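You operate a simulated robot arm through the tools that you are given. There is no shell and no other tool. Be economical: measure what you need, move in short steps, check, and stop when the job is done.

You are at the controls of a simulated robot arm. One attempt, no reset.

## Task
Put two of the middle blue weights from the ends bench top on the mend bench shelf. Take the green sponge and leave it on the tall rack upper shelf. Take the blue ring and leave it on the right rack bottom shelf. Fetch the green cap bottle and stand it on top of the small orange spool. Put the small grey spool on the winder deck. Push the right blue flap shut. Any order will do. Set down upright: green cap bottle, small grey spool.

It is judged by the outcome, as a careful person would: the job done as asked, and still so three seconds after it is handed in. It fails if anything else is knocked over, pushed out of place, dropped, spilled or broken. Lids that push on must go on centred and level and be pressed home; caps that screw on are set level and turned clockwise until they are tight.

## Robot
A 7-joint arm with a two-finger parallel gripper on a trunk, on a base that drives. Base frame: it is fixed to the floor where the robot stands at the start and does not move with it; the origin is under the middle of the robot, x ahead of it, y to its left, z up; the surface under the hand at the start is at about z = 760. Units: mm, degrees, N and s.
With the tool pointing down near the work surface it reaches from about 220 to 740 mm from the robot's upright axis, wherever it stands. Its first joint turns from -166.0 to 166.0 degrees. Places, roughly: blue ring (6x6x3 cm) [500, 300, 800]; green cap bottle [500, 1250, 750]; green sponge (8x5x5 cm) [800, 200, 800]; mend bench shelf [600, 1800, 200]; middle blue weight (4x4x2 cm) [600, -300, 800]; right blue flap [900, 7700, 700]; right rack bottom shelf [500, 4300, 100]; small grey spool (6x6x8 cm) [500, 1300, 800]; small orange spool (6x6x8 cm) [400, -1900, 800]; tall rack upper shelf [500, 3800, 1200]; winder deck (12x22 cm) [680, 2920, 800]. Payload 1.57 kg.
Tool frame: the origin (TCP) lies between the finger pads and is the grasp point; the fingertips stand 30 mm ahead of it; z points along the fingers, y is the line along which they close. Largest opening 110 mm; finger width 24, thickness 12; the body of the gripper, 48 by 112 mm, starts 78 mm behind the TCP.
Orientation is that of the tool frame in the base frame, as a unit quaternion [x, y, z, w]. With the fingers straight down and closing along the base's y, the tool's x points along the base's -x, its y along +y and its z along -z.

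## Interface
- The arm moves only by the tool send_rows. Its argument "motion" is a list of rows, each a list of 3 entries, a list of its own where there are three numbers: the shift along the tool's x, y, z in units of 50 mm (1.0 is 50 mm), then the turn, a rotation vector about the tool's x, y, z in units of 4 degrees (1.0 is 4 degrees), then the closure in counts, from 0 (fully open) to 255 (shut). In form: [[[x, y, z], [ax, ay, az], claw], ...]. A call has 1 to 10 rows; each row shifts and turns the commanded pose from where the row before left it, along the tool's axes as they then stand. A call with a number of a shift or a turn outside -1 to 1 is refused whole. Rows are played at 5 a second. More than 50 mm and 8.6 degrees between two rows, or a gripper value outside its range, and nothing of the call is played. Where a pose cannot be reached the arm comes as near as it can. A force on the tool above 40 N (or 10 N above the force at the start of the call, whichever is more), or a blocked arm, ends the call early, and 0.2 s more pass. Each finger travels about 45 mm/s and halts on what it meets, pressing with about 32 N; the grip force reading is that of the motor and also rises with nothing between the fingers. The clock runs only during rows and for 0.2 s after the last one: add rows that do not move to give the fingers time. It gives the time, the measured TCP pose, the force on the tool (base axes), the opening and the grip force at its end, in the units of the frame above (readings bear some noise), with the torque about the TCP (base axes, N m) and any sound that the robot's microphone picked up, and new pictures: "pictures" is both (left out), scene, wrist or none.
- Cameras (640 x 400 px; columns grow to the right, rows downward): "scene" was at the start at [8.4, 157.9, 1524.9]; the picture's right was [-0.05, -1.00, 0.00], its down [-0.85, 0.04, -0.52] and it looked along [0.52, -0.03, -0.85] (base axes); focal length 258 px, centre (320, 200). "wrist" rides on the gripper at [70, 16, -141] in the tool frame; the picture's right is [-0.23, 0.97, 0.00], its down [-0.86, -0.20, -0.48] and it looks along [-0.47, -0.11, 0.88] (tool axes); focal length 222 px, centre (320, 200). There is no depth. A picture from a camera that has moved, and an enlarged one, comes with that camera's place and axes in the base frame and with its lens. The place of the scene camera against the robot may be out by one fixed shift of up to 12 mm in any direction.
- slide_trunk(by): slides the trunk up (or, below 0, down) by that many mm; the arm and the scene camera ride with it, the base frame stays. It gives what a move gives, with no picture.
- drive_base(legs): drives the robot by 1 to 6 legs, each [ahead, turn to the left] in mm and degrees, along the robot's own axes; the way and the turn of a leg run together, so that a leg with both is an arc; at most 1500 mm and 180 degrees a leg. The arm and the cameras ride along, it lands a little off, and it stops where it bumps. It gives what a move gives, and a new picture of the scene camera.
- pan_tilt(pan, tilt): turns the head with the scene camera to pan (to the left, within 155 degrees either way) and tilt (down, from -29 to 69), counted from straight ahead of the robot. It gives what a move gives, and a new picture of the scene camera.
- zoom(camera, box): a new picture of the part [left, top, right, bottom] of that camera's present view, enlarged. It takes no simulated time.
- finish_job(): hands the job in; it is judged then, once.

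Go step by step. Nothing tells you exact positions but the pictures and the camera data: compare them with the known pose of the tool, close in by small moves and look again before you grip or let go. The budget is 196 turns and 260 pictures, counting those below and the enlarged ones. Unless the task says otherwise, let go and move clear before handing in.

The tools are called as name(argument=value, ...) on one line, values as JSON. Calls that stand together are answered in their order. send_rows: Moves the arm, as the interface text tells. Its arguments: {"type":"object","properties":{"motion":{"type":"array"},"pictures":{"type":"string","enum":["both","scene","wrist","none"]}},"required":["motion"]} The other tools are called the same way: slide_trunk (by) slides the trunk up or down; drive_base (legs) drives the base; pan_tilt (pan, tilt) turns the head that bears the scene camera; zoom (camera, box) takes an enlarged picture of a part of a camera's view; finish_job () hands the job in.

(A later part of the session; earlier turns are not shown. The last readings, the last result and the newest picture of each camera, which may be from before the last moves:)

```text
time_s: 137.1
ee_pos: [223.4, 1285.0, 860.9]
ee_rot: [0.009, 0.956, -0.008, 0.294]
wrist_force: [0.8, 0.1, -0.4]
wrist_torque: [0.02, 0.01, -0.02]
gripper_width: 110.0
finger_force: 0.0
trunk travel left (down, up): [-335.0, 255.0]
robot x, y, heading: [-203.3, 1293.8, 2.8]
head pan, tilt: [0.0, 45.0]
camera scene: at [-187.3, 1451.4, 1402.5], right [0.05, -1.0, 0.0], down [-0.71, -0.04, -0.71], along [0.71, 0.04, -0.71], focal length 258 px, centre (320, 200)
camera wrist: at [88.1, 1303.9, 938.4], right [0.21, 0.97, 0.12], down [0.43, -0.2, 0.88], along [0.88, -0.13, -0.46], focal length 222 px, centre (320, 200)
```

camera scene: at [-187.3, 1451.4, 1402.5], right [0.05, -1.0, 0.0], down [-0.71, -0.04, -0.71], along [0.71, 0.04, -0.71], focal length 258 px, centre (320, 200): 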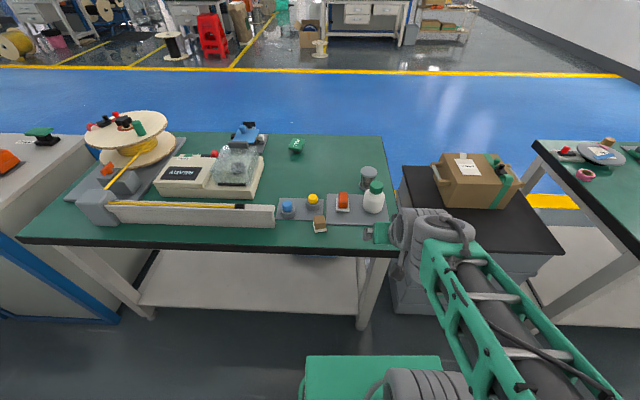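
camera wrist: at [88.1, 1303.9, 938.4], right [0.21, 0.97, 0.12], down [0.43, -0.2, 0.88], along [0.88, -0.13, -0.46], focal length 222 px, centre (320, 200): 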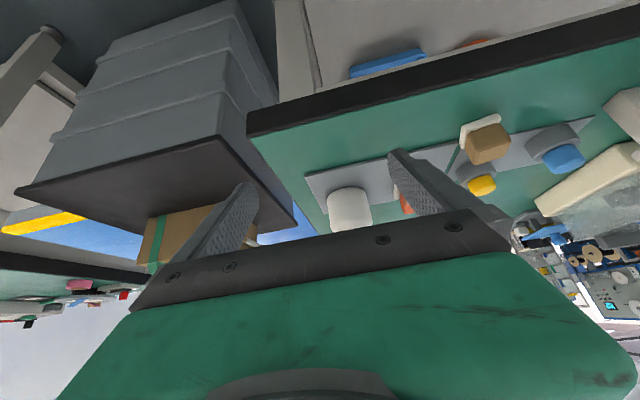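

send_rows(motion=[[[-0.47, 0.11, 0.57], [0, 0, 0], 0], [[-0.47, 0.11, 0.57], [0, 0, 0], 0], [[-0.47, 0.11, 0.57], [0, 0, 0], 0], [[0, 0, 0], [0, 0, 0], 0]], pictures="wrist")

```text
time_s: 138.1
ee_pos: [332.9, 1300.2, 828.6]
ee_rot: [0.009, 0.956, -0.008, 0.294]
wrist_force: [0.3, -0.3, 0.2]
wrist_torque: [0.01, -0.07, -0.03]
gripper_width: 110.1
finger_force: 0.1
trunk travel left (down, up): [-335.0, 255.0]
robot x, y, heading: [-200.2, 1290.7, 2.9]
head pan, tilt: [0.0, 45.0]
camera wrist: at [197.0, 1318.4, 906.1], right [0.21, 0.97, 0.12], down [0.43, -0.2, 0.88], along [0.88, -0.13, -0.46], focal length 222 px, centre (320, 200)
```

wrist: 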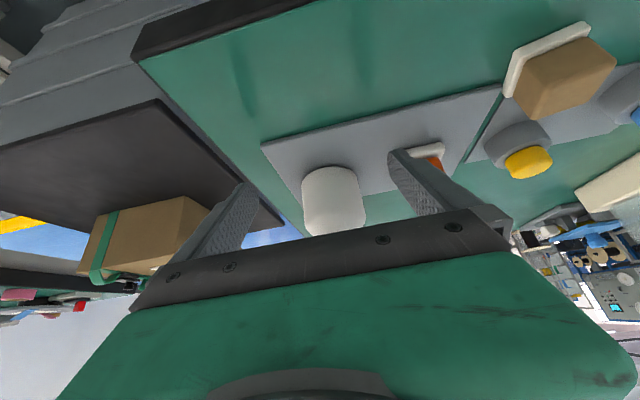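

send_rows(motion=[[[-0.48, 0.04, 0.44], [0, 0, 0], 0], [[-0.48, 0.04, 0.44], [0, 0, 0], 0], [[-0.48, 0.04, 0.44], [0, 0, 0], 0], [[0, 0, 0], [0, 0, 0], 0]], pictures="both")

zoom(camera="scene", box=[320, 160, 440, 250])

```text
time_s: 139.1
ee_pos: [429.4, 1302.1, 814.9]
ee_rot: [0.009, 0.956, -0.007, 0.294]
wrist_force: [0.8, -1.3, -0.5]
wrist_torque: [0.0, -0.02, -0.01]
gripper_width: 110.2
finger_force: 0.1
trunk travel left (down, up): [-335.0, 255.0]
robot x, y, heading: [-198.8, 1293.1, 3.0]
head pan, tilt: [0.0, 45.0]
camera scene: at [-187.1, 1451.4, 1402.5], right [0.05, -1.0, 0.0], down [-0.71, -0.04, -0.71], along [0.71, 0.04, -0.71], focal length 258 px, centre (320, 200)
camera wrist: at [293.4, 1320.8, 893.2], right [0.21, 0.97, 0.12], down [0.43, -0.2, 0.88], along [0.88, -0.13, -0.46], focal length 222 px, centre (320, 200)
```

scene: 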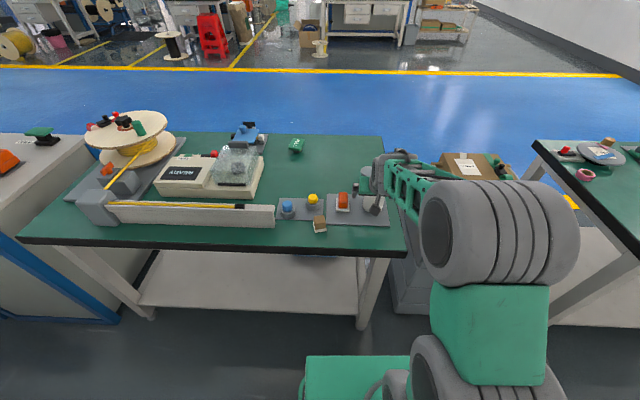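
wrist: 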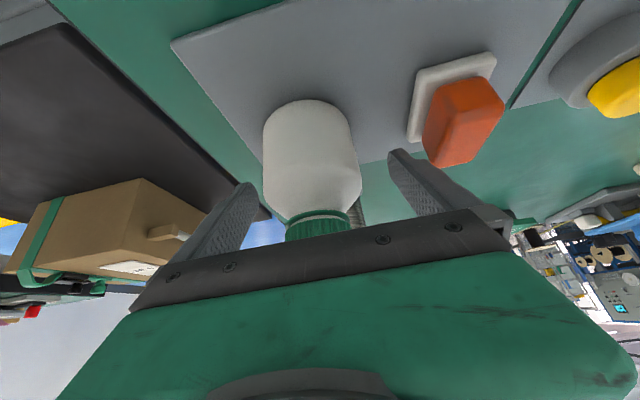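

```text
4.44 times, centred on (380, 205) of scene
camera zoom: at [-187.1, 1451.4, 1402.5], right [0.05, -1.0, 0.0], down [-0.71, -0.04, -0.71], along [0.71, 0.04, -0.71], focal length 1148 px, centre (53, 178)
```

zoom: 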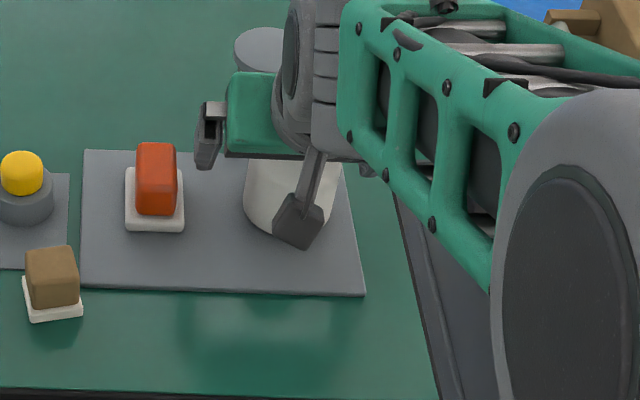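

The dark block in view is the wrist camera; the bottle sits centred between the fingers. Closing gently.

send_rows(motion=[[[0, 0, 0], [0, 0, 0], 255], [[0, 0, 0], [0, 0, 0], 255], [[0, 0, 0], [0, 0, 0], 255], [[0, 0, 0], [0, 0, 0], 255], [[0, 0, 0], [0, 0, 0], 255], [[0, 0, 0], [0, 0, 0], 255]], pictures="wrist")

```text
time_s: 140.5
ee_pos: [429.0, 1302.5, 816.3]
ee_rot: [0.008, 0.956, -0.007, 0.294]
wrist_force: [-0.4, -1.1, 1.5]
wrist_torque: [0.0, 0.0, 0.03]
gripper_width: 65.4
finger_force: 32.2
trunk travel left (down, up): [-335.0, 255.0]
robot x, y, heading: [-201.0, 1289.2, 2.9]
head pan, tilt: [0.0, 45.0]
camera wrist: at [293.0, 1320.7, 893.5], right [0.21, 0.97, 0.12], down [0.43, -0.2, 0.88], along [0.88, -0.13, -0.46], focal length 222 px, centre (320, 200)
```

wrist: 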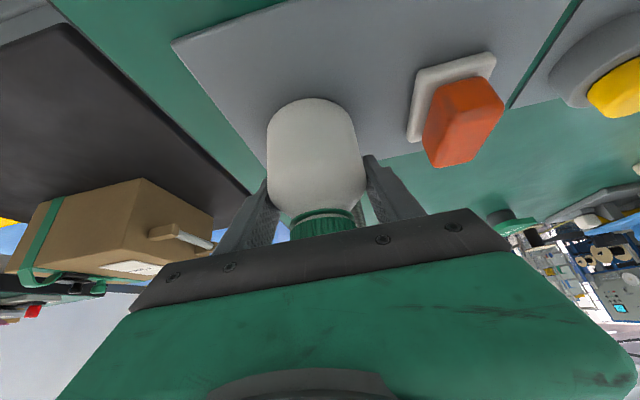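

send_rows(motion=[[[-0.15, 0, -0.23], [0, 0, 0], 255], [[-0.28, 0, -0.41], [0, 0, 0], 255], [[-0.34, 0, -0.5], [0, 0, 0], 255], [[-0.34, 0, -0.5], [0, 0, 0], 255], [[-0.34, 0, -0.5], [0, 0, 0], 255], [[0, 0, 0], [0, 0, 0], 255]], pictures="wrist")

```text
time_s: 141.9
ee_pos: [427.3, 1303.3, 944.9]
ee_rot: [0.008, 0.956, -0.007, 0.294]
wrist_force: [0.3, -0.1, -2.1]
wrist_torque: [0.0, -0.02, -0.01]
gripper_width: 65.3
finger_force: 31.8
trunk travel left (down, up): [-335.0, 255.0]
robot x, y, heading: [-201.6, 1287.4, 2.8]
head pan, tilt: [0.0, 45.0]
camera wrist: at [290.2, 1321.3, 1021.9], right [0.21, 0.97, 0.12], down [0.43, -0.2, 0.88], along [0.88, -0.13, -0.46], focal length 222 px, centre (320, 200)
```

wrist: 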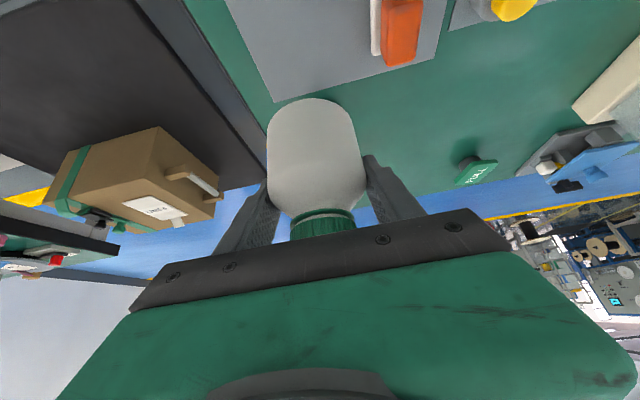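

Bottle held. I'll draw back, turn right and drive toward the orange spool bench.

send_rows(motion=[[[0.4, 0, -0.27], [0, 0, 0], 255], [[0.6, 0, -0.4], [0, 0, 0], 255], [[0.6, 0, -0.4], [0, 0, 0], 255], [[0.6, 0, -0.4], [0, 0, 0], 255], [[0.6, 0, -0.4], [0, 0, 0], 255], [[0.3, 0, -0.2], [0, 0, 0], 255], [[0, 0, 0], [0, 0, 0], 255]], pictures="none")

drive_base(legs=[[0, -93], [1400, 0], [1100, 0]])

pan_tilt(pan=40, tilt=35)

```text
time_s: 143.5
ee_pos: [240.9, 1306.0, 944.0]
ee_rot: [0.008, 0.956, -0.008, 0.294]
wrist_force: [-0.4, 0.3, -0.6]
wrist_torque: [0.0, -0.02, 0.0]
gripper_width: 65.4
finger_force: 32.1
trunk travel left (down, up): [-335.0, 255.0]
robot x, y, heading: [-198.9, 1289.0, 3.0]
head pan, tilt: [0.0, 45.0]
```

```text
time_s: 159.6
ee_pos: [-132.7, -1659.7, 943.2]
ee_rot: [0.689, 0.662, -0.217, 0.2]
wrist_force: [-0.3, 1.0, -2.3]
wrist_torque: [-0.02, -0.02, 0.0]
gripper_width: 65.4
finger_force: 31.7
trunk travel left (down, up): [-335.0, 255.0]
robot x, y, heading: [-143.0, -1212.5, -88.5]
head pan, tilt: [0.0, 45.0]
camera scene: at [16.4, -1226.8, 1402.5], right [-1.0, -0.03, 0.0], down [-0.02, 0.71, -0.71], along [0.02, -0.71, -0.71], focal length 258 px, centre (320, 200)
```

scene: 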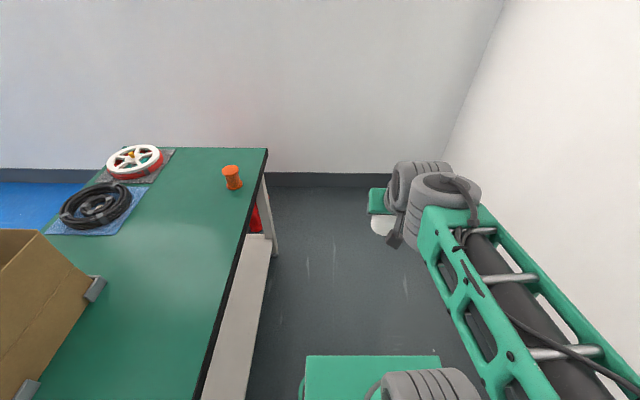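

```text
time_s: 160.7
ee_pos: [-132.1, -1659.2, 942.5]
ee_rot: [0.69, 0.662, -0.215, 0.199]
wrist_force: [1.3, -0.4, -1.8]
wrist_torque: [-0.05, 0.0, -0.03]
gripper_width: 65.3
finger_force: 32.1
trunk travel left (down, up): [-335.0, 255.0]
robot x, y, heading: [-138.5, -1213.2, -88.3]
head pan, tilt: [40.0, 35.0]
camera scene: at [72.5, -1211.5, 1417.3], right [-0.75, -0.66, 0.0], down [-0.38, 0.43, -0.82], along [0.54, -0.61, -0.57], focal length 258 px, centre (320, 200)
```

scene: 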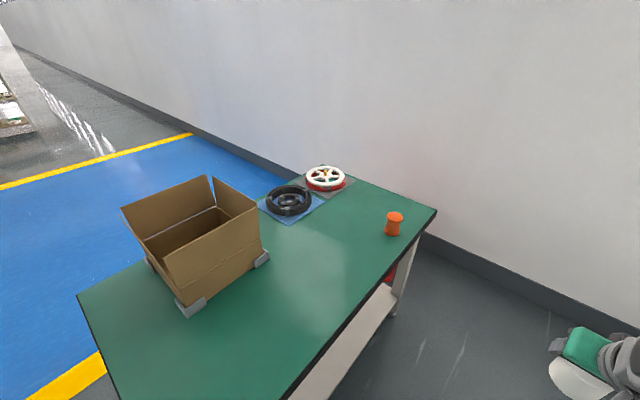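

drive_base(legs=[[0, -5], [610, 0], [0, 93]])

pan_tilt(pan=0, tilt=45)

```text
time_s: 168.6
ee_pos: [266.7, -1829.0, 942.6]
ee_rot: [0.033, 0.955, -0.015, 0.293]
wrist_force: [0.0, 0.2, -2.3]
wrist_torque: [0.01, -0.02, -0.03]
gripper_width: 65.3
finger_force: 31.8
trunk travel left (down, up): [-335.0, 255.0]
robot x, y, heading: [-173.3, -1822.4, 0.1]
head pan, tilt: [40.0, 35.0]
camera scene: at [-168.7, -1605.9, 1417.3], right [0.64, -0.77, 0.0], down [-0.44, -0.37, -0.82], along [0.63, 0.53, -0.57], focal length 258 px, centre (320, 200)
```

scene: 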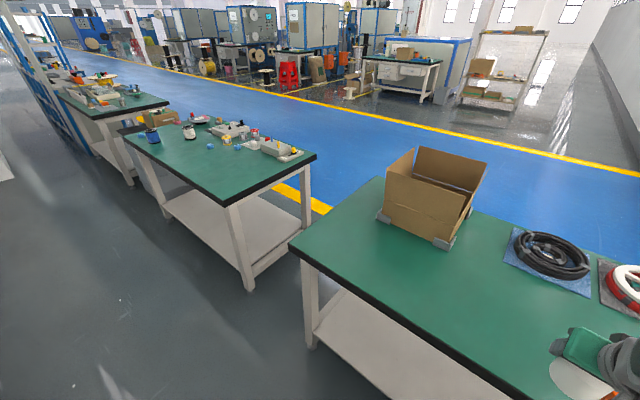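

```text
time_s: 169.7
ee_pos: [266.3, -1830.4, 942.0]
ee_rot: [0.033, 0.955, -0.016, 0.293]
wrist_force: [0.6, 0.3, -2.6]
wrist_torque: [-0.02, -0.01, -0.01]
gripper_width: 65.4
finger_force: 32.1
trunk travel left (down, up): [-335.0, 255.0]
robot x, y, heading: [-176.3, -1824.4, 0.1]
head pan, tilt: [0.0, 45.0]
camera scene: at [-154.8, -1662.4, 1402.5], right [0.0, -1.0, 0.0], down [-0.71, 0.0, -0.71], along [0.71, 0.0, -0.71], focal length 258 px, centre (320, 200)
```

scene: 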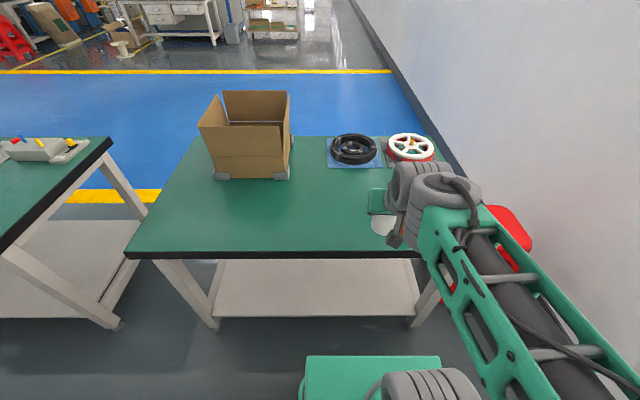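

send_rows(motion=[[[-0.2, 0.6, -0.3], [0, 0, 0], 255], [[0, 0.8, 0], [0, 0, 0], 255], [[0, 0.6, 0], [0, 0, 0], 255], [[0, 0, 0], [0, 0, 0], 255]], pictures="both")

zoom(camera="scene", box=[360, 180, 440, 240])

zoom(camera="wrist", box=[120, 40, 320, 165])

```text
time_s: 170.7
ee_pos: [273.8, -1728.6, 959.0]
ee_rot: [0.033, 0.955, -0.016, 0.294]
wrist_force: [-0.4, 0.2, -2.6]
wrist_torque: [-0.03, -0.04, -0.02]
gripper_width: 65.4
finger_force: 32.2
trunk travel left (down, up): [-335.0, 255.0]
robot x, y, heading: [-174.5, -1825.8, -0.2]
head pan, tilt: [0.0, 45.0]
camera scene: at [-154.6, -1662.2, 1402.4], right [0.0, -1.0, 0.0], down [-0.71, 0.0, -0.71], along [0.71, 0.0, -0.71], focal length 258 px, centre (320, 200)
camera wrist: at [138.1, -1702.6, 1035.7], right [0.26, 0.96, 0.12], down [0.42, -0.22, 0.88], along [0.87, -0.18, -0.46], focal length 222 px, centre (320, 200)
```

scene: 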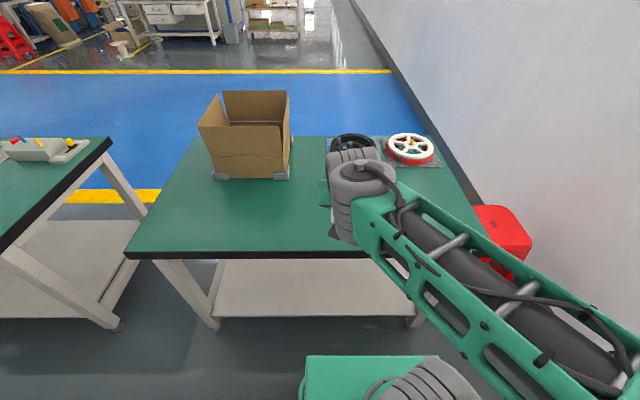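
wrist: 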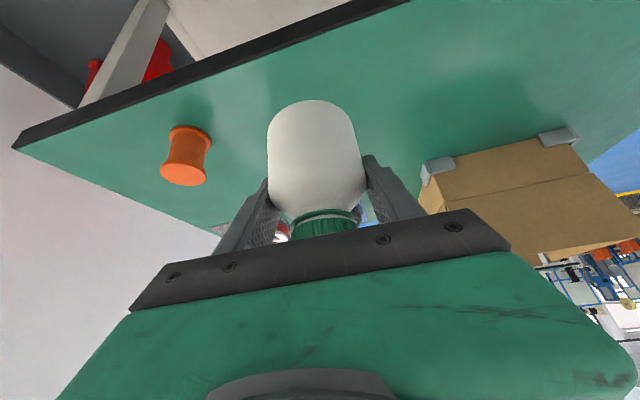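

```text
6.67 times, centred on (400, 210) of scene
camera zoom: at [-154.6, -1662.2, 1402.4], right [0.0, -1.0, 0.0], down [-0.71, 0.0, -0.71], along [0.71, 0.0, -0.71], focal length 1721 px, centre (-213, 133)
```

zoom: 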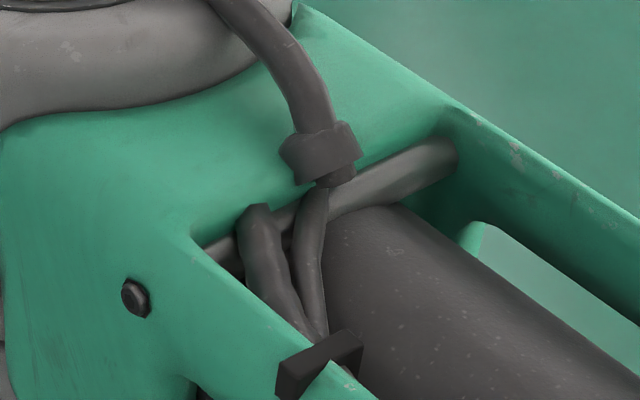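

```text
3.20 times, centred on (220, 102) of wrist
camera zoom: at [138.1, -1702.6, 1035.7], right [0.26, 0.96, 0.12], down [0.42, -0.22, 0.88], along [0.87, -0.18, -0.46], focal length 711 px, centre (640, 512)
```

zoom: 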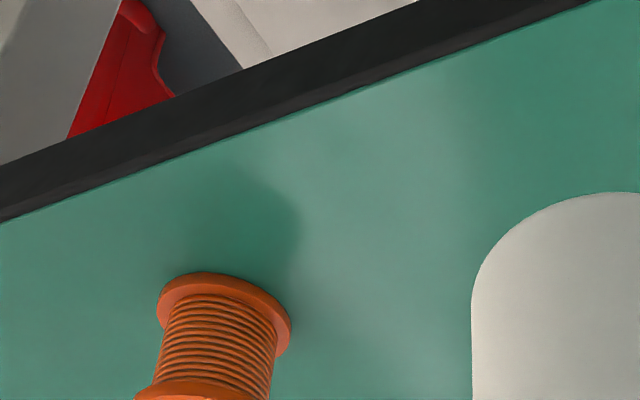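

zoom(camera="wrist", box=[145, 110, 225, 200])

```text
4.44 times, centred on (185, 155) of wrist
camera zoom: at [138.1, -1702.6, 1035.7], right [0.26, 0.96, 0.12], down [0.42, -0.22, 0.88], along [0.87, -0.18, -0.46], focal length 987 px, centre (920, 400)
```

zoom: 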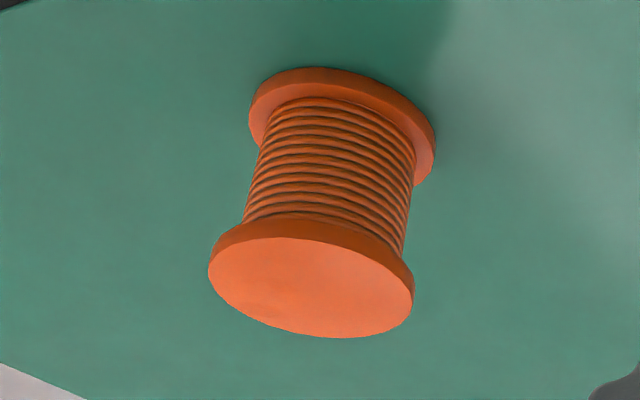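

The spool top is near [345,−1935]. I'll move closer and measure from a second viewpoint.

send_rows(motion=[[[-0.27, -0.56, 0.18], [-0.35, 0, -0.5], 255], [[-0.27, -0.56, 0.18], [-0.35, 0, -0.5], 255], [[-0.27, -0.56, 0.18], [0, 0, 0], 255], [[-0.27, -0.4, 0.18], [0, 0, 0], 255], [[0, 0, 0], [0, 0, 0], 255]], pictures="wrist")

zoom(camera="wrist", box=[140, 40, 300, 160])

```text
time_s: 171.9
ee_pos: [333.8, -1835.8, 960.8]
ee_rot: [-0.008, 0.956, -0.003, 0.293]
wrist_force: [0.4, -1.0, -2.6]
wrist_torque: [0.02, 0.0, 0.01]
gripper_width: 65.8
finger_force: 32.4
trunk travel left (down, up): [-335.0, 255.0]
robot x, y, heading: [-177.0, -1825.3, 0.0]
head pan, tilt: [0.0, 45.0]
camera wrist: at [198.1, -1822.3, 1039.2], right [0.17, 0.98, 0.12], down [0.44, -0.18, 0.88], along [0.88, -0.1, -0.46], focal length 222 px, centre (320, 200)
```

wrist: 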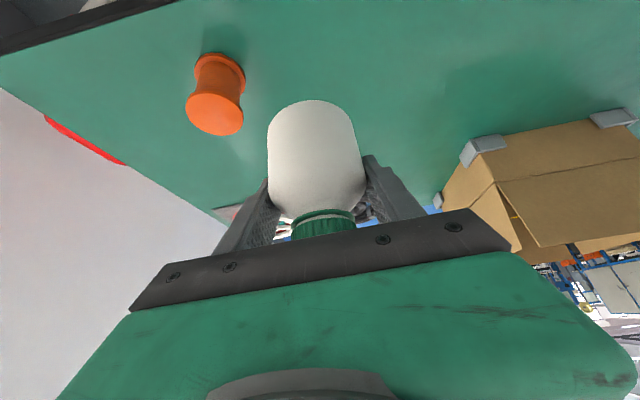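

```text
3.33 times, centred on (220, 100) of wrist
camera zoom: at [198.1, -1822.3, 1039.2], right [0.17, 0.98, 0.12], down [0.44, -0.18, 0.88], along [0.88, -0.1, -0.46], focal length 740 px, centre (653, 533)
```

zoom: 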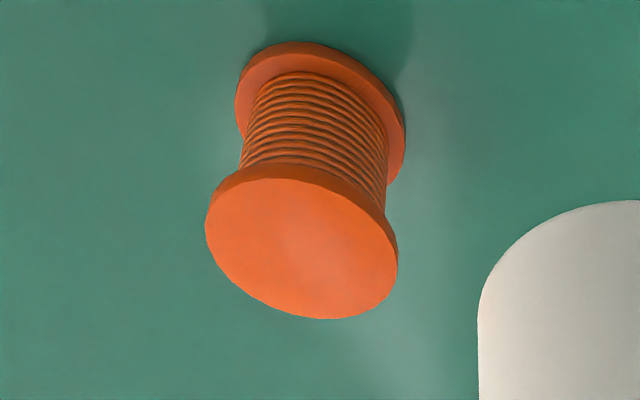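

Both views agree on a spool top of about [349,−1940] at z≈832. I'll hover the bottle over it.

send_rows(motion=[[[0, -0.69, 0], [0, 0, 0], 255], [[0.04, -0.69, 0.2], [0, 0, 0], 255], [[0.04, -0.4, 0.2], [0, 0, 0], 255], [[0.2, -0.3, 0.4], [0, 0, 0], 255], [[0, 0, 0], [0, 0, 0], 255], [[0, 0, 0], [0, 0, 0], 255]], pictures="both")

zoom(camera="scene", box=[340, 150, 460, 240])

zoom(camera="wrist", box=[240, 60, 400, 180])

```text
time_s: 173.3
ee_pos: [347.7, -1938.7, 921.0]
ee_rot: [-0.008, 0.956, -0.002, 0.292]
wrist_force: [0.5, -0.2, -3.2]
wrist_torque: [0.02, 0.01, 0.0]
gripper_width: 65.5
finger_force: 32.1
trunk travel left (down, up): [-335.0, 255.0]
robot x, y, heading: [-175.8, -1824.2, 0.3]
head pan, tilt: [0.0, 45.0]
camera scene: at [-154.7, -1662.5, 1402.5], right [0.0, -1.0, 0.0], down [-0.71, 0.0, -0.71], along [0.71, 0.0, -0.71], focal length 258 px, centre (320, 200)
camera wrist: at [210.7, -1925.3, 998.0], right [0.17, 0.98, 0.12], down [0.44, -0.18, 0.88], along [0.88, -0.1, -0.46], focal length 222 px, centre (320, 200)
```

scene: 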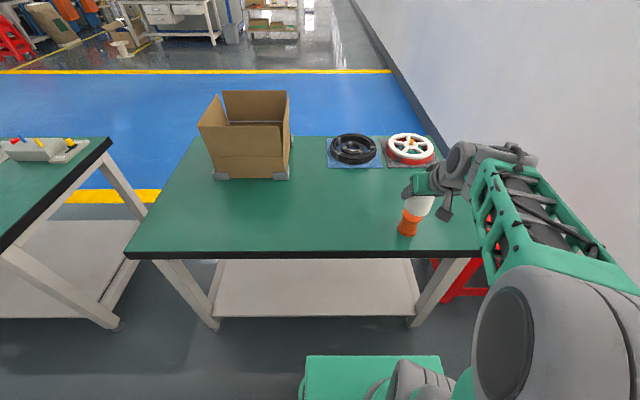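
wrist: 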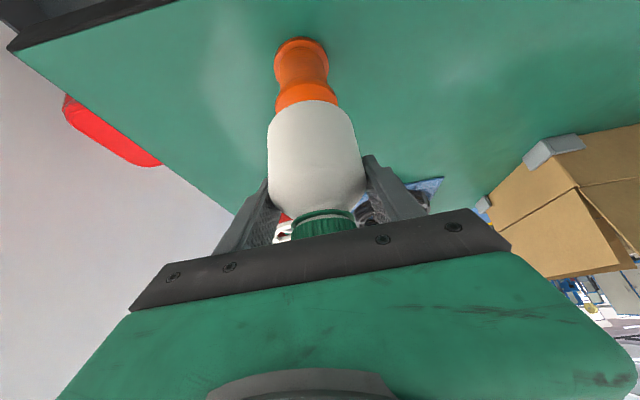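

```text
4.44 times, centred on (400, 195) of scene
camera zoom: at [-154.7, -1662.5, 1402.5], right [0.0, -1.0, 0.0], down [-0.71, 0.0, -0.71], along [0.71, 0.0, -0.71], focal length 1148 px, centre (-36, 222)
```

zoom: 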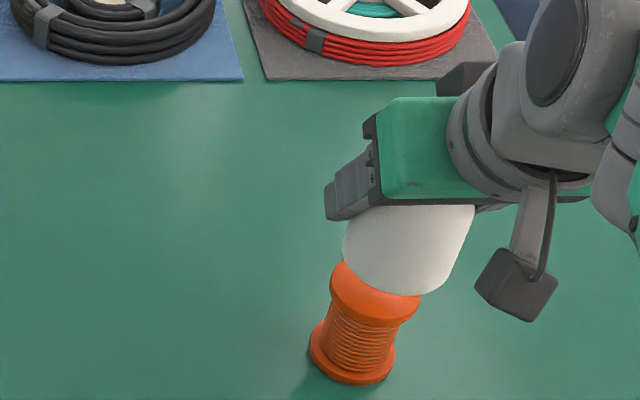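

```text
3.33 times, centred on (320, 120) of wrist
camera zoom: at [210.7, -1925.3, 998.0], right [0.17, 0.98, 0.12], down [0.44, -0.18, 0.88], along [0.88, -0.1, -0.46], focal length 740 px, centre (320, 467)
```

zoom: 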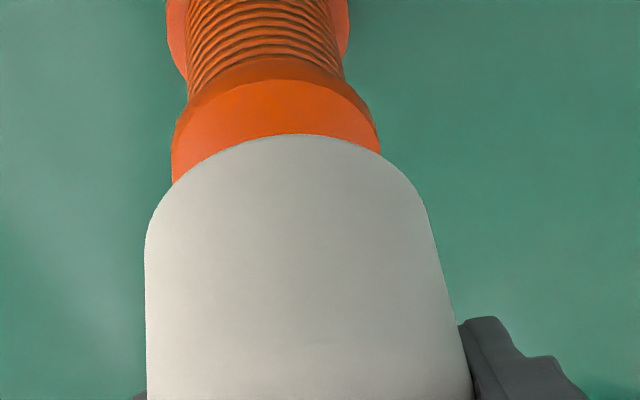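

Aligned within a few millimetres. I'll lower slowly to contact.

send_rows(motion=[[[0.1, 0.02, 0.16], [0, 0, 0], 255], [[0.1, 0.02, 0.16], [0, 0, 0], 255], [[0.034, 0, 0.05], [0, 0, 0], 255], [[0.034, 0, 0.05], [0, 0, 0], 255], [[0.034, 0, 0.05], [0, 0, 0], 255], [[0, 0, 0], [0, 0, 0], 255]], pictures="none")

zoom(camera="scene", box=[340, 150, 460, 240])

```text
time_s: 174.7
ee_pos: [348.5, -1936.1, 892.4]
ee_rot: [-0.008, 0.956, -0.002, 0.294]
wrist_force: [-1.1, 0.6, -2.8]
wrist_torque: [0.01, -0.04, 0.01]
gripper_width: 65.5
finger_force: 32.1
trunk travel left (down, up): [-335.0, 255.0]
robot x, y, heading: [-174.7, -1823.1, 0.3]
head pan, tilt: [0.0, 45.0]
```

```text
4.44 times, centred on (400, 195) of scene
camera zoom: at [-154.7, -1662.5, 1402.5], right [0.0, -1.0, 0.0], down [-0.71, 0.0, -0.71], along [0.71, 0.0, -0.71], focal length 1148 px, centre (-36, 222)
```

zoom: 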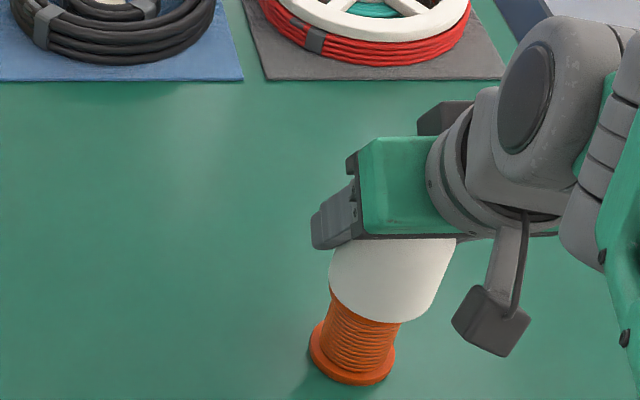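

send_rows(motion=[[[0.02, 0.03, 0.033], [0, 0, 0], 255], [[0.02, 0.02, 0.033], [0, 0, 0], 255], [[0.02, 0, 0.033], [0, 0, 0], 255], [[0.02, 0, 0.033], [0, 0, 0], 255], [[0.02, 0, 0.033], [0, 0, 0], 255], [[0, 0, 0], [0, 0, 0], 255]], pictures="none")

```text
time_s: 176.1
ee_pos: [350.6, -1934.7, 883.7]
ee_rot: [-0.009, 0.956, -0.002, 0.294]
wrist_force: [-0.7, -0.5, -2.7]
wrist_torque: [-0.02, -0.04, 0.02]
gripper_width: 65.4
finger_force: 32.2
trunk travel left (down, up): [-335.0, 255.0]
robot x, y, heading: [-178.2, -1825.9, -0.0]
head pan, tilt: [0.0, 45.0]
```

send_rows(motion=[[[0.022, 0, 0.033], [0, 0, 0], 255], [[0.022, 0, 0.033], [0, 0, 0], 255], [[0.022, 0, 0.033], [0, 0, 0], 255], [[0.022, 0, 0.033], [0, 0, 0], 255], [[0, 0, 0], [0, 0, 0], 255]], pictures="wrist")

zoom(camera="scene", box=[340, 150, 460, 240])

```text
time_s: 177.3
ee_pos: [349.7, -1933.7, 877.9]
ee_rot: [-0.009, 0.955, -0.003, 0.296]
wrist_force: [0.7, 1.0, 24.7]
wrist_torque: [0.21, 0.01, -0.03]
gripper_width: 64.7
finger_force: 32.1
trunk travel left (down, up): [-335.0, 255.0]
robot x, y, heading: [-174.8, -1824.4, -0.2]
head pan, tilt: [0.0, 45.0]
camera wrist: at [212.6, -1920.5, 954.3], right [0.17, 0.98, 0.12], down [0.44, -0.18, 0.88], along [0.88, -0.1, -0.46], focal length 222 px, centre (320, 200)
```

wrist: 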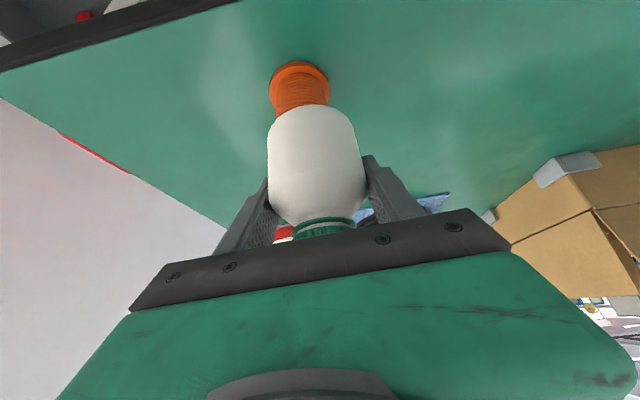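

```text
4.44 times, centred on (400, 195) of scene
camera zoom: at [-156.3, -1662.0, 1402.6], right [0.0, -1.0, 0.0], down [-0.71, 0.0, -0.71], along [0.71, 0.0, -0.71], focal length 1148 px, centre (-36, 222)
```

zoom: 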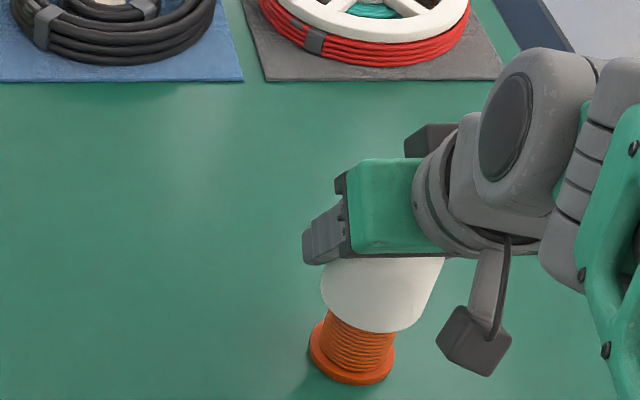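

Contact at 27 N and centred within about 5 mm. I'll ease up a millimetre, open slowly and back away along the fingers.

send_rows(motion=[[[-0.015, 0, -0.022], [0, 0, 0], 255], [[0, 0, 0], [0, 0, 0], 95], [[0, 0, 0], [0, 0, 0], 70], [[0, 0, 0], [0, 0, 0], 30], [[0, 0, 0], [0, 0, 0], 0], [[0, 0, 0], [0, 0, 0], 0], [[0, 0, -0.2], [0, 0, 0], 0], [[0, 0, -0.5], [0, 0, 0], 0], [[0, 0, -0.8], [0, 0, 0], 0], [[0, 0, -0.8], [0, 0, 0], 0]], pictures="both")

zoom(camera="scene", box=[340, 150, 460, 240])

```text
time_s: 179.5
ee_pos: [286.9, -1934.4, 970.5]
ee_rot: [-0.009, 0.956, -0.002, 0.293]
wrist_force: [-0.2, -0.1, 0.5]
wrist_torque: [-0.02, 0.02, 0.0]
gripper_width: 110.2
finger_force: 0.1
trunk travel left (down, up): [-335.0, 255.0]
robot x, y, heading: [-176.2, -1824.6, -0.0]
head pan, tilt: [0.0, 45.0]
camera scene: at [-154.7, -1662.5, 1402.4], right [0.0, -1.0, 0.0], down [-0.71, 0.0, -0.71], along [0.71, 0.0, -0.71], focal length 258 px, centre (320, 200)
camera wrist: at [149.7, -1920.8, 1048.3], right [0.17, 0.98, 0.12], down [0.44, -0.18, 0.88], along [0.88, -0.1, -0.46], focal length 222 px, centre (320, 200)
```

scene: 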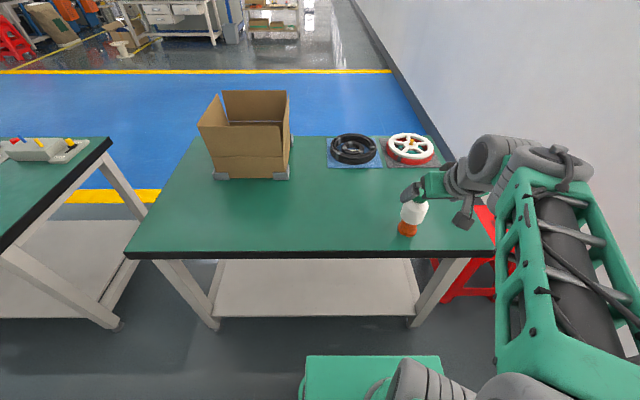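
wrist: 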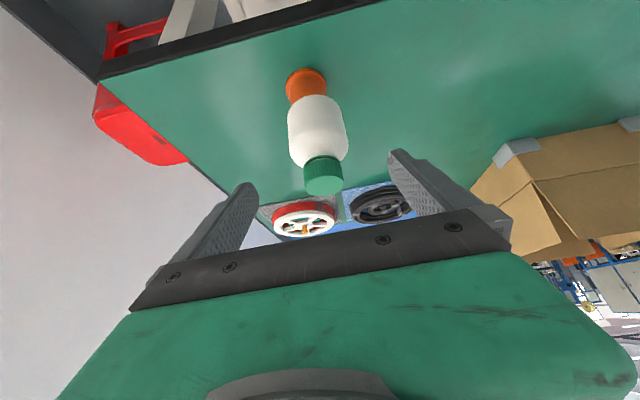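

```text
4.44 times, centred on (400, 195) of scene
camera zoom: at [-154.7, -1662.5, 1402.4], right [0.0, -1.0, 0.0], down [-0.71, 0.0, -0.71], along [0.71, 0.0, -0.71], focal length 1148 px, centre (-36, 222)
```

zoom: 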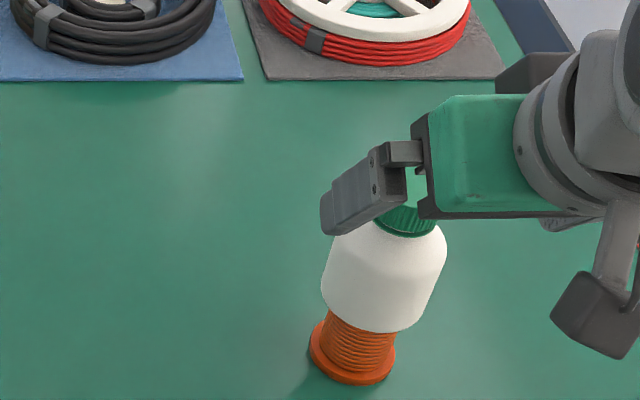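

The bottle stands upright on the orange spool. Now back to the ends bench for the first weight.

send_rows(motion=[[[0.6, 0, -0.5], [0, 0, 0], 0], [[0.6, 0, -0.5], [0, 0, 0], 0], [[0, 0, 0], [0, 0, 0], 0]], pictures="none")

drive_base(legs=[[0, 90], [1500, 0], [230, 0], [0, -90], [120, 0]])

```text
time_s: 180.2
ee_pos: [222.8, -1867.8, 948.2]
ee_rot: [-0.094, 0.96, 0.051, 0.259]
wrist_force: [-0.1, 0.0, 0.8]
wrist_torque: [0.0, 0.04, 0.0]
gripper_width: 109.9
finger_force: 0.0
trunk travel left (down, up): [-335.0, 255.0]
robot x, y, heading: [-173.8, -1823.0, 0.1]
head pan, tilt: [0.0, 45.0]
stopped in row 3: the arm was blocked; the commanded pose is now the measured one
```

```text
time_s: 197.4
ee_pos: [402.3, -135.5, 948.7]
ee_rot: [-0.084, 0.961, 0.048, 0.259]
wrist_force: [0.0, 0.3, 0.1]
wrist_torque: [0.01, -0.02, -0.02]
gripper_width: 109.9
finger_force: 0.1
trunk travel left (down, up): [-335.0, 255.0]
robot x, y, heading: [3.5, -80.2, -1.0]
head pan, tilt: [0.0, 45.0]
camera scene: at [27.9, 78.0, 1402.5], right [-0.02, -1.0, 0.0], down [-0.71, 0.01, -0.71], along [0.71, -0.01, -0.71], focal length 258 px, centre (320, 200)
```

scene: 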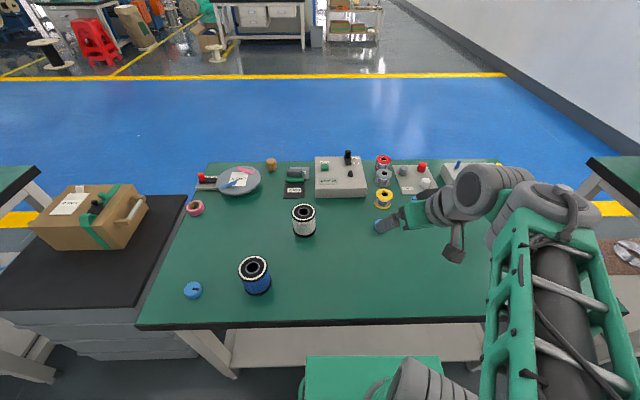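

pan_tilt(pan=-70, tilt=20)

pan_tilt(pan=-12, tilt=50)

```text
time_s: 198.8
ee_pos: [401.2, -133.6, 948.8]
ee_rot: [-0.085, 0.961, 0.049, 0.26]
wrist_force: [-1.0, 0.9, -0.3]
wrist_torque: [0.0, 0.02, 0.02]
gripper_width: 110.2
finger_force: 0.1
trunk travel left (down, up): [-335.0, 255.0]
robot x, y, heading: [3.2, -84.6, -0.8]
head pan, tilt: [-70.0, 20.0]
camera scene: at [-22.9, -8.6, 1441.1], right [-0.95, -0.33, 0.0], down [-0.11, 0.32, -0.94], along [0.31, -0.89, -0.34], focal length 258 px, centre (320, 200)
```

scene: 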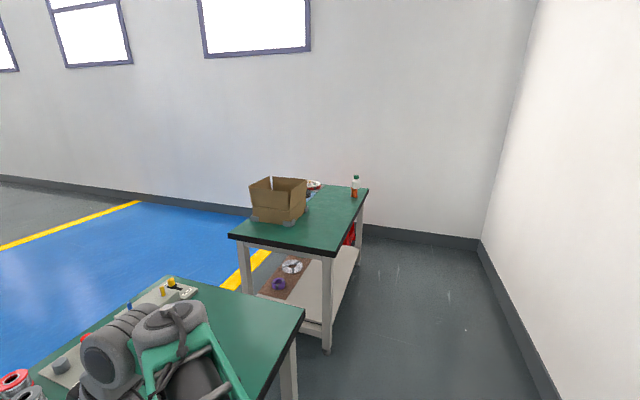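

```text
time_s: 200.1
ee_pos: [402.1, -136.0, 948.9]
ee_rot: [-0.085, 0.961, 0.049, 0.26]
wrist_force: [0.4, -0.1, 0.3]
wrist_torque: [0.01, -0.02, -0.01]
gripper_width: 109.9
finger_force: 0.0
trunk travel left (down, up): [-335.0, 255.0]
robot x, y, heading: [4.3, -79.9, -0.9]
head pan, tilt: [-12.0, 50.0]
camera scene: at [21.8, 62.0, 1395.6], right [-0.23, -0.97, 0.0], down [-0.75, 0.17, -0.64], along [0.63, -0.15, -0.77], focal length 258 px, centre (320, 200)
```

scene: 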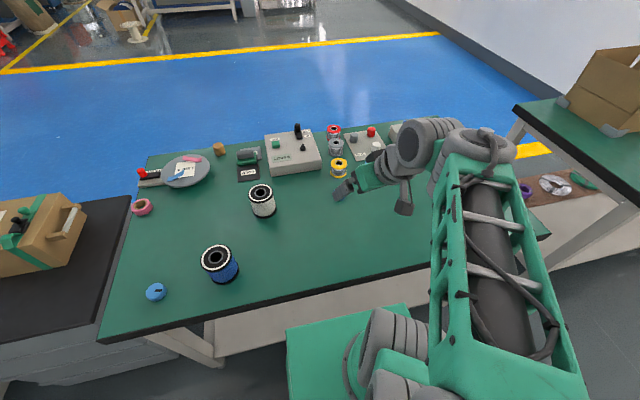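

Bottle still upright. I'll orient the hand and hover near weight W2.

send_rows(motion=[[[0, 0, 0], [0.5, 0.35, 0.86], 0], [[0, 0, 0], [0.5, 0.35, 0.86], 0], [[0, 0, 0], [0.5, 0.35, 0.86], 0], [[0, 0, 0], [0.5, 0.35, 0.86], 0], [[-0.45, 0.03, 0.4], [0, 0, 0], 0], [[-0.45, 0.03, 0.4], [0, 0, 0], 0], [[-0.45, 0.03, 0.4], [0, 0, 0], 0], [[0, 0, 0], [0, 0, 0], 0]], pictures="both")

zoom(camera="wrist", box=[240, 60, 400, 180])

```text
time_s: 201.9
ee_pos: [487.0, -138.2, 921.4]
ee_rot: [0.047, 0.976, 0.007, 0.211]
wrist_force: [-0.4, 0.2, -0.5]
wrist_torque: [-0.02, 0.0, -0.02]
gripper_width: 110.1
finger_force: 0.0
trunk travel left (down, up): [-335.0, 255.0]
robot x, y, heading: [2.8, -85.3, -0.9]
head pan, tilt: [-12.0, 50.0]
camera scene: at [22.1, 62.0, 1395.6], right [-0.23, -0.97, 0.0], down [-0.75, 0.17, -0.64], along [0.63, -0.14, -0.77], focal length 258 px, centre (320, 200)
camera wrist: at [368.4, -115.2, 1020.9], right [0.29, 0.95, 0.13], down [0.56, -0.28, 0.78], along [0.78, -0.16, -0.61], focal length 222 px, centre (320, 200)
```

scene: 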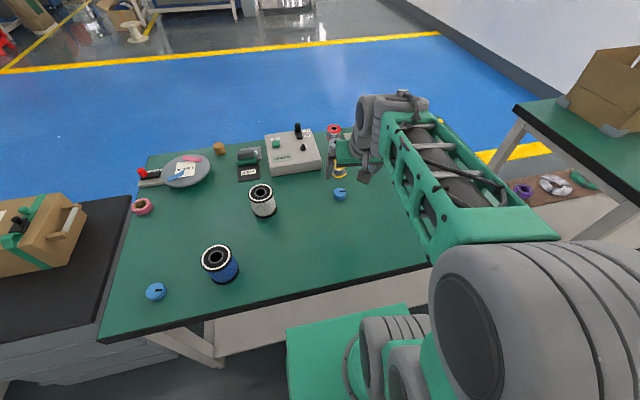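
wrist: 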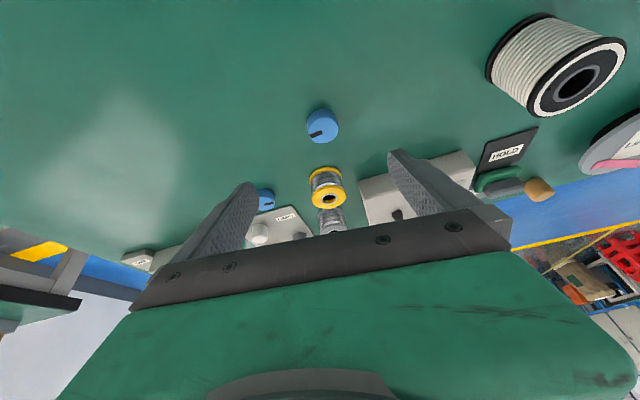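

```text
3.33 times, centred on (320, 120) of wrist
camera zoom: at [368.4, -115.2, 1020.9], right [0.29, 0.95, 0.13], down [0.56, -0.28, 0.78], along [0.78, -0.16, -0.61], focal length 740 px, centre (320, 467)
```

zoom: 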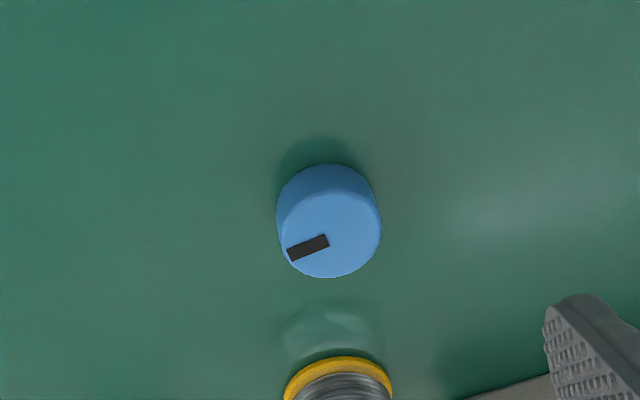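

send_rows(motion=[[[0.05, 0.03, 0.6], [0.52, 0, 0], 0], [[0.1, 0.03, 0.8], [0, 0, 0], 0], [[0.1, 0.03, 0.6], [0, 0, 0], 0], [[0, 0, 0], [0, 0, 0], 0]], pictures="wrist")

zoom(camera="wrist", box=[220, 80, 420, 230])

```text
time_s: 202.9
ee_pos: [515.8, -132.2, 826.2]
ee_rot: [0.051, 0.976, -0.01, 0.21]
wrist_force: [0.1, 0.0, 0.2]
wrist_torque: [0.0, 0.01, 0.02]
gripper_width: 110.1
finger_force: 0.1
trunk travel left (down, up): [-335.0, 255.0]
robot x, y, heading: [3.3, -85.3, -1.2]
head pan, tilt: [-12.0, 50.0]
camera wrist: at [398.3, -106.3, 925.5], right [0.31, 0.95, 0.1], down [0.56, -0.26, 0.79], along [0.77, -0.19, -0.61], focal length 222 px, centre (320, 200)
```

wrist: 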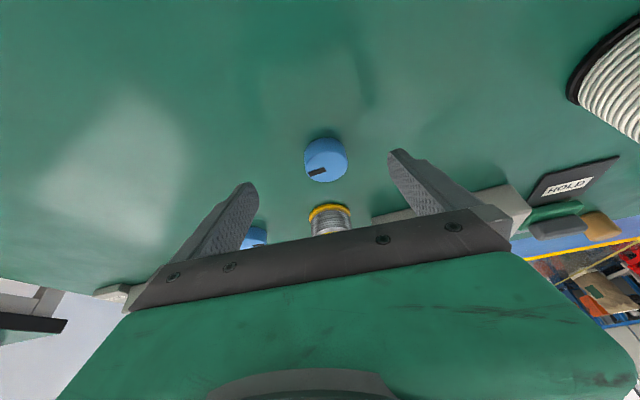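

```text
2.67 times, centred on (320, 155) of wrist
camera zoom: at [398.3, -106.3, 925.5], right [0.31, 0.95, 0.1], down [0.56, -0.26, 0.79], along [0.77, -0.19, -0.61], focal length 592 px, centre (320, 320)
```

zoom: 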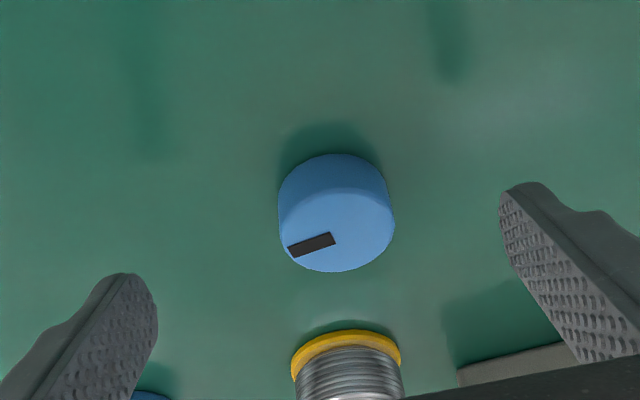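

send_rows(motion=[[[0.04, 0.01, 0.35], [0, 0, 0], 0], [[0.04, 0.01, 0.25], [0, 0, 0], 0], [[0.02, 0, 0.15], [0, 0, 0], 0], [[0, 0, 0], [0, 0, 0], 0], [[0, 0, 0], [0, 0, 0], 255], [[0, 0, 0], [0, 0, 0], 255], [[0, 0, 0], [0, 0, 0], 255], [[0, 0, 0], [0, 0, 0], 255], [[0, 0, 0], [0, 0, 0], 255], [[0, 0, 0], [0, 0, 0], 255]], pictures="wrist")

```text
time_s: 205.1
ee_pos: [529.0, -133.1, 791.8]
ee_rot: [0.049, 0.976, -0.009, 0.212]
wrist_force: [-2.4, -0.6, 26.5]
wrist_torque: [-0.56, -0.02, 0.18]
gripper_width: 38.3
finger_force: 31.2
trunk travel left (down, up): [-335.0, 255.0]
robot x, y, heading: [6.7, -83.5, -0.7]
head pan, tilt: [-12.0, 50.0]
camera wrist: at [409.3, -105.9, 891.5], right [0.3, 0.95, 0.1], down [0.56, -0.26, 0.79], along [0.77, -0.18, -0.61], focal length 222 px, centre (320, 200)
```

wrist: 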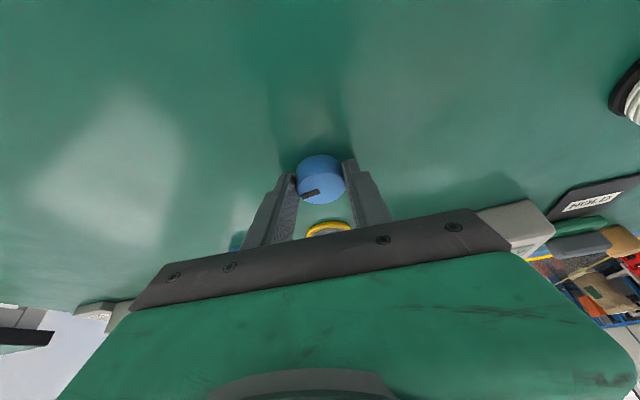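

Gripped at 38 mm while touching the bench lightly. Lifting gently.

send_rows(motion=[[[-0.05, 0, -0.1], [0, 0, 0], 255], [[-0.1, 0, -0.22], [0, 0, 0], 255], [[-0.2, 0, -0.45], [0, 0, 0], 255], [[-0.26, 0, -0.54], [0, 0, 0], 255], [[-0.26, 0, -0.54], [0, 0, 0], 255], [[-0.26, 0, -0.54], [0, 0, 0], 255], [[0, 0, 0], [0, 0, 0], 255]], pictures="wrist")

```text
time_s: 206.7
ee_pos: [530.1, -134.7, 920.2]
ee_rot: [0.051, 0.977, -0.01, 0.208]
wrist_force: [-0.6, -0.2, -1.8]
wrist_torque: [0.0, 0.02, 0.0]
gripper_width: 38.7
finger_force: 32.6
trunk travel left (down, up): [-335.0, 255.0]
robot x, y, heading: [2.0, -82.7, -1.1]
head pan, tilt: [-12.0, 50.0]
camera wrist: at [411.3, -107.9, 1020.9], right [0.31, 0.95, 0.1], down [0.56, -0.26, 0.79], along [0.77, -0.19, -0.61], focal length 222 px, centre (320, 200)
```

wrist: 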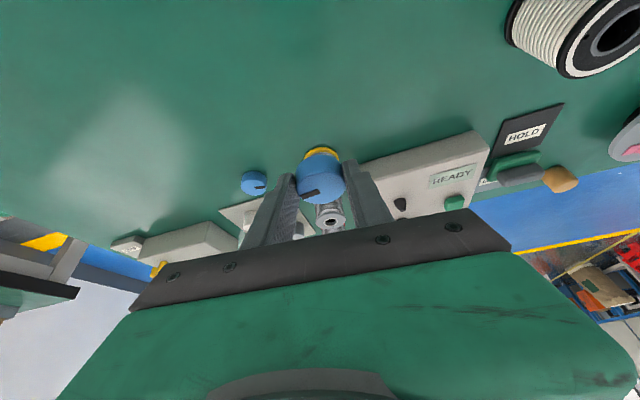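

send_rows(motion=[[[0.4, 0, -0.19], [0, 0, 0], 255], [[0.6, 0, -0.28], [0, 0, 0], 255], [[0.6, 0, -0.28], [0, 0, 0], 255], [[0.3, 0, -0.14], [0, 0, 0], 255], [[0, 0, 0], [0, 0, 0], 255]], pictures="none")

drive_base(legs=[[-200, 0], [0, 91], [1500, 0], [300, 0], [0, -90]])

pan_tilt(pan=0, tilt=50)

```text
time_s: 207.9
ee_pos: [427.4, -123.5, 924.7]
ee_rot: [0.05, 0.977, -0.009, 0.209]
wrist_force: [-0.2, 0.8, -2.4]
wrist_torque: [0.01, 0.04, -0.04]
gripper_width: 38.3
finger_force: 32.7
trunk travel left (down, up): [-335.0, 255.0]
robot x, y, heading: [1.7, -82.8, -1.1]
head pan, tilt: [-12.0, 50.0]
```

```text
time_s: 226.0
ee_pos: [198.0, 1695.9, 924.6]
ee_rot: [0.04, 0.977, -0.008, 0.211]
wrist_force: [0.2, 0.3, -2.2]
wrist_torque: [-0.02, 0.02, 0.01]
gripper_width: 38.4
finger_force: 32.1
trunk travel left (down, up): [-335.0, 255.0]
robot x, y, heading: [-226.5, 1725.9, 0.2]
head pan, tilt: [-12.0, 50.0]
camera scene: at [-210.8, 1872.6, 1395.6], right [-0.2, -0.98, 0.0], down [-0.75, 0.16, -0.64], along [0.63, -0.13, -0.77], focal length 258 px, centre (320, 200)
```

scene: 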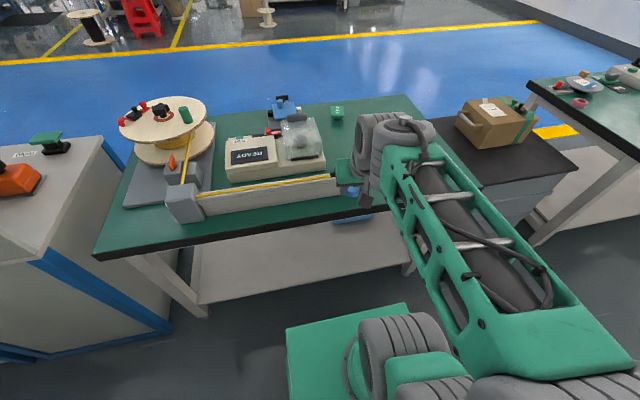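

```text
time_s: 226.7
ee_pos: [197.8, 1697.2, 922.9]
ee_rot: [0.04, 0.977, -0.007, 0.21]
wrist_force: [0.1, 0.0, -1.3]
wrist_torque: [-0.02, 0.01, -0.03]
gripper_width: 38.6
finger_force: 32.0
trunk travel left (down, up): [-335.0, 255.0]
robot x, y, heading: [-227.8, 1727.1, 0.4]
head pan, tilt: [0.0, 50.0]
camera scene: at [-209.2, 1888.6, 1395.6], right [0.0, -1.0, 0.0], down [-0.77, 0.0, -0.64], along [0.64, 0.0, -0.77], focal length 258 px, centre (320, 200)
```

scene: 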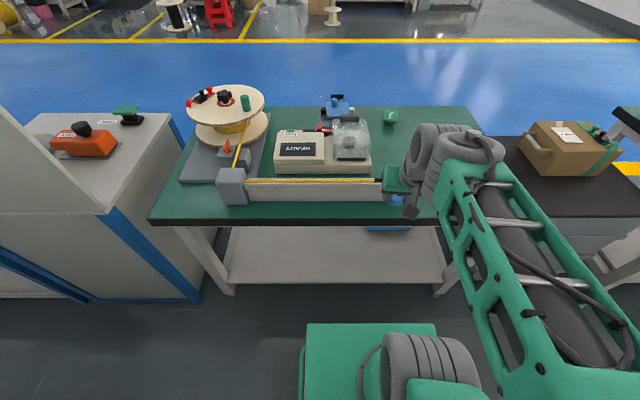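

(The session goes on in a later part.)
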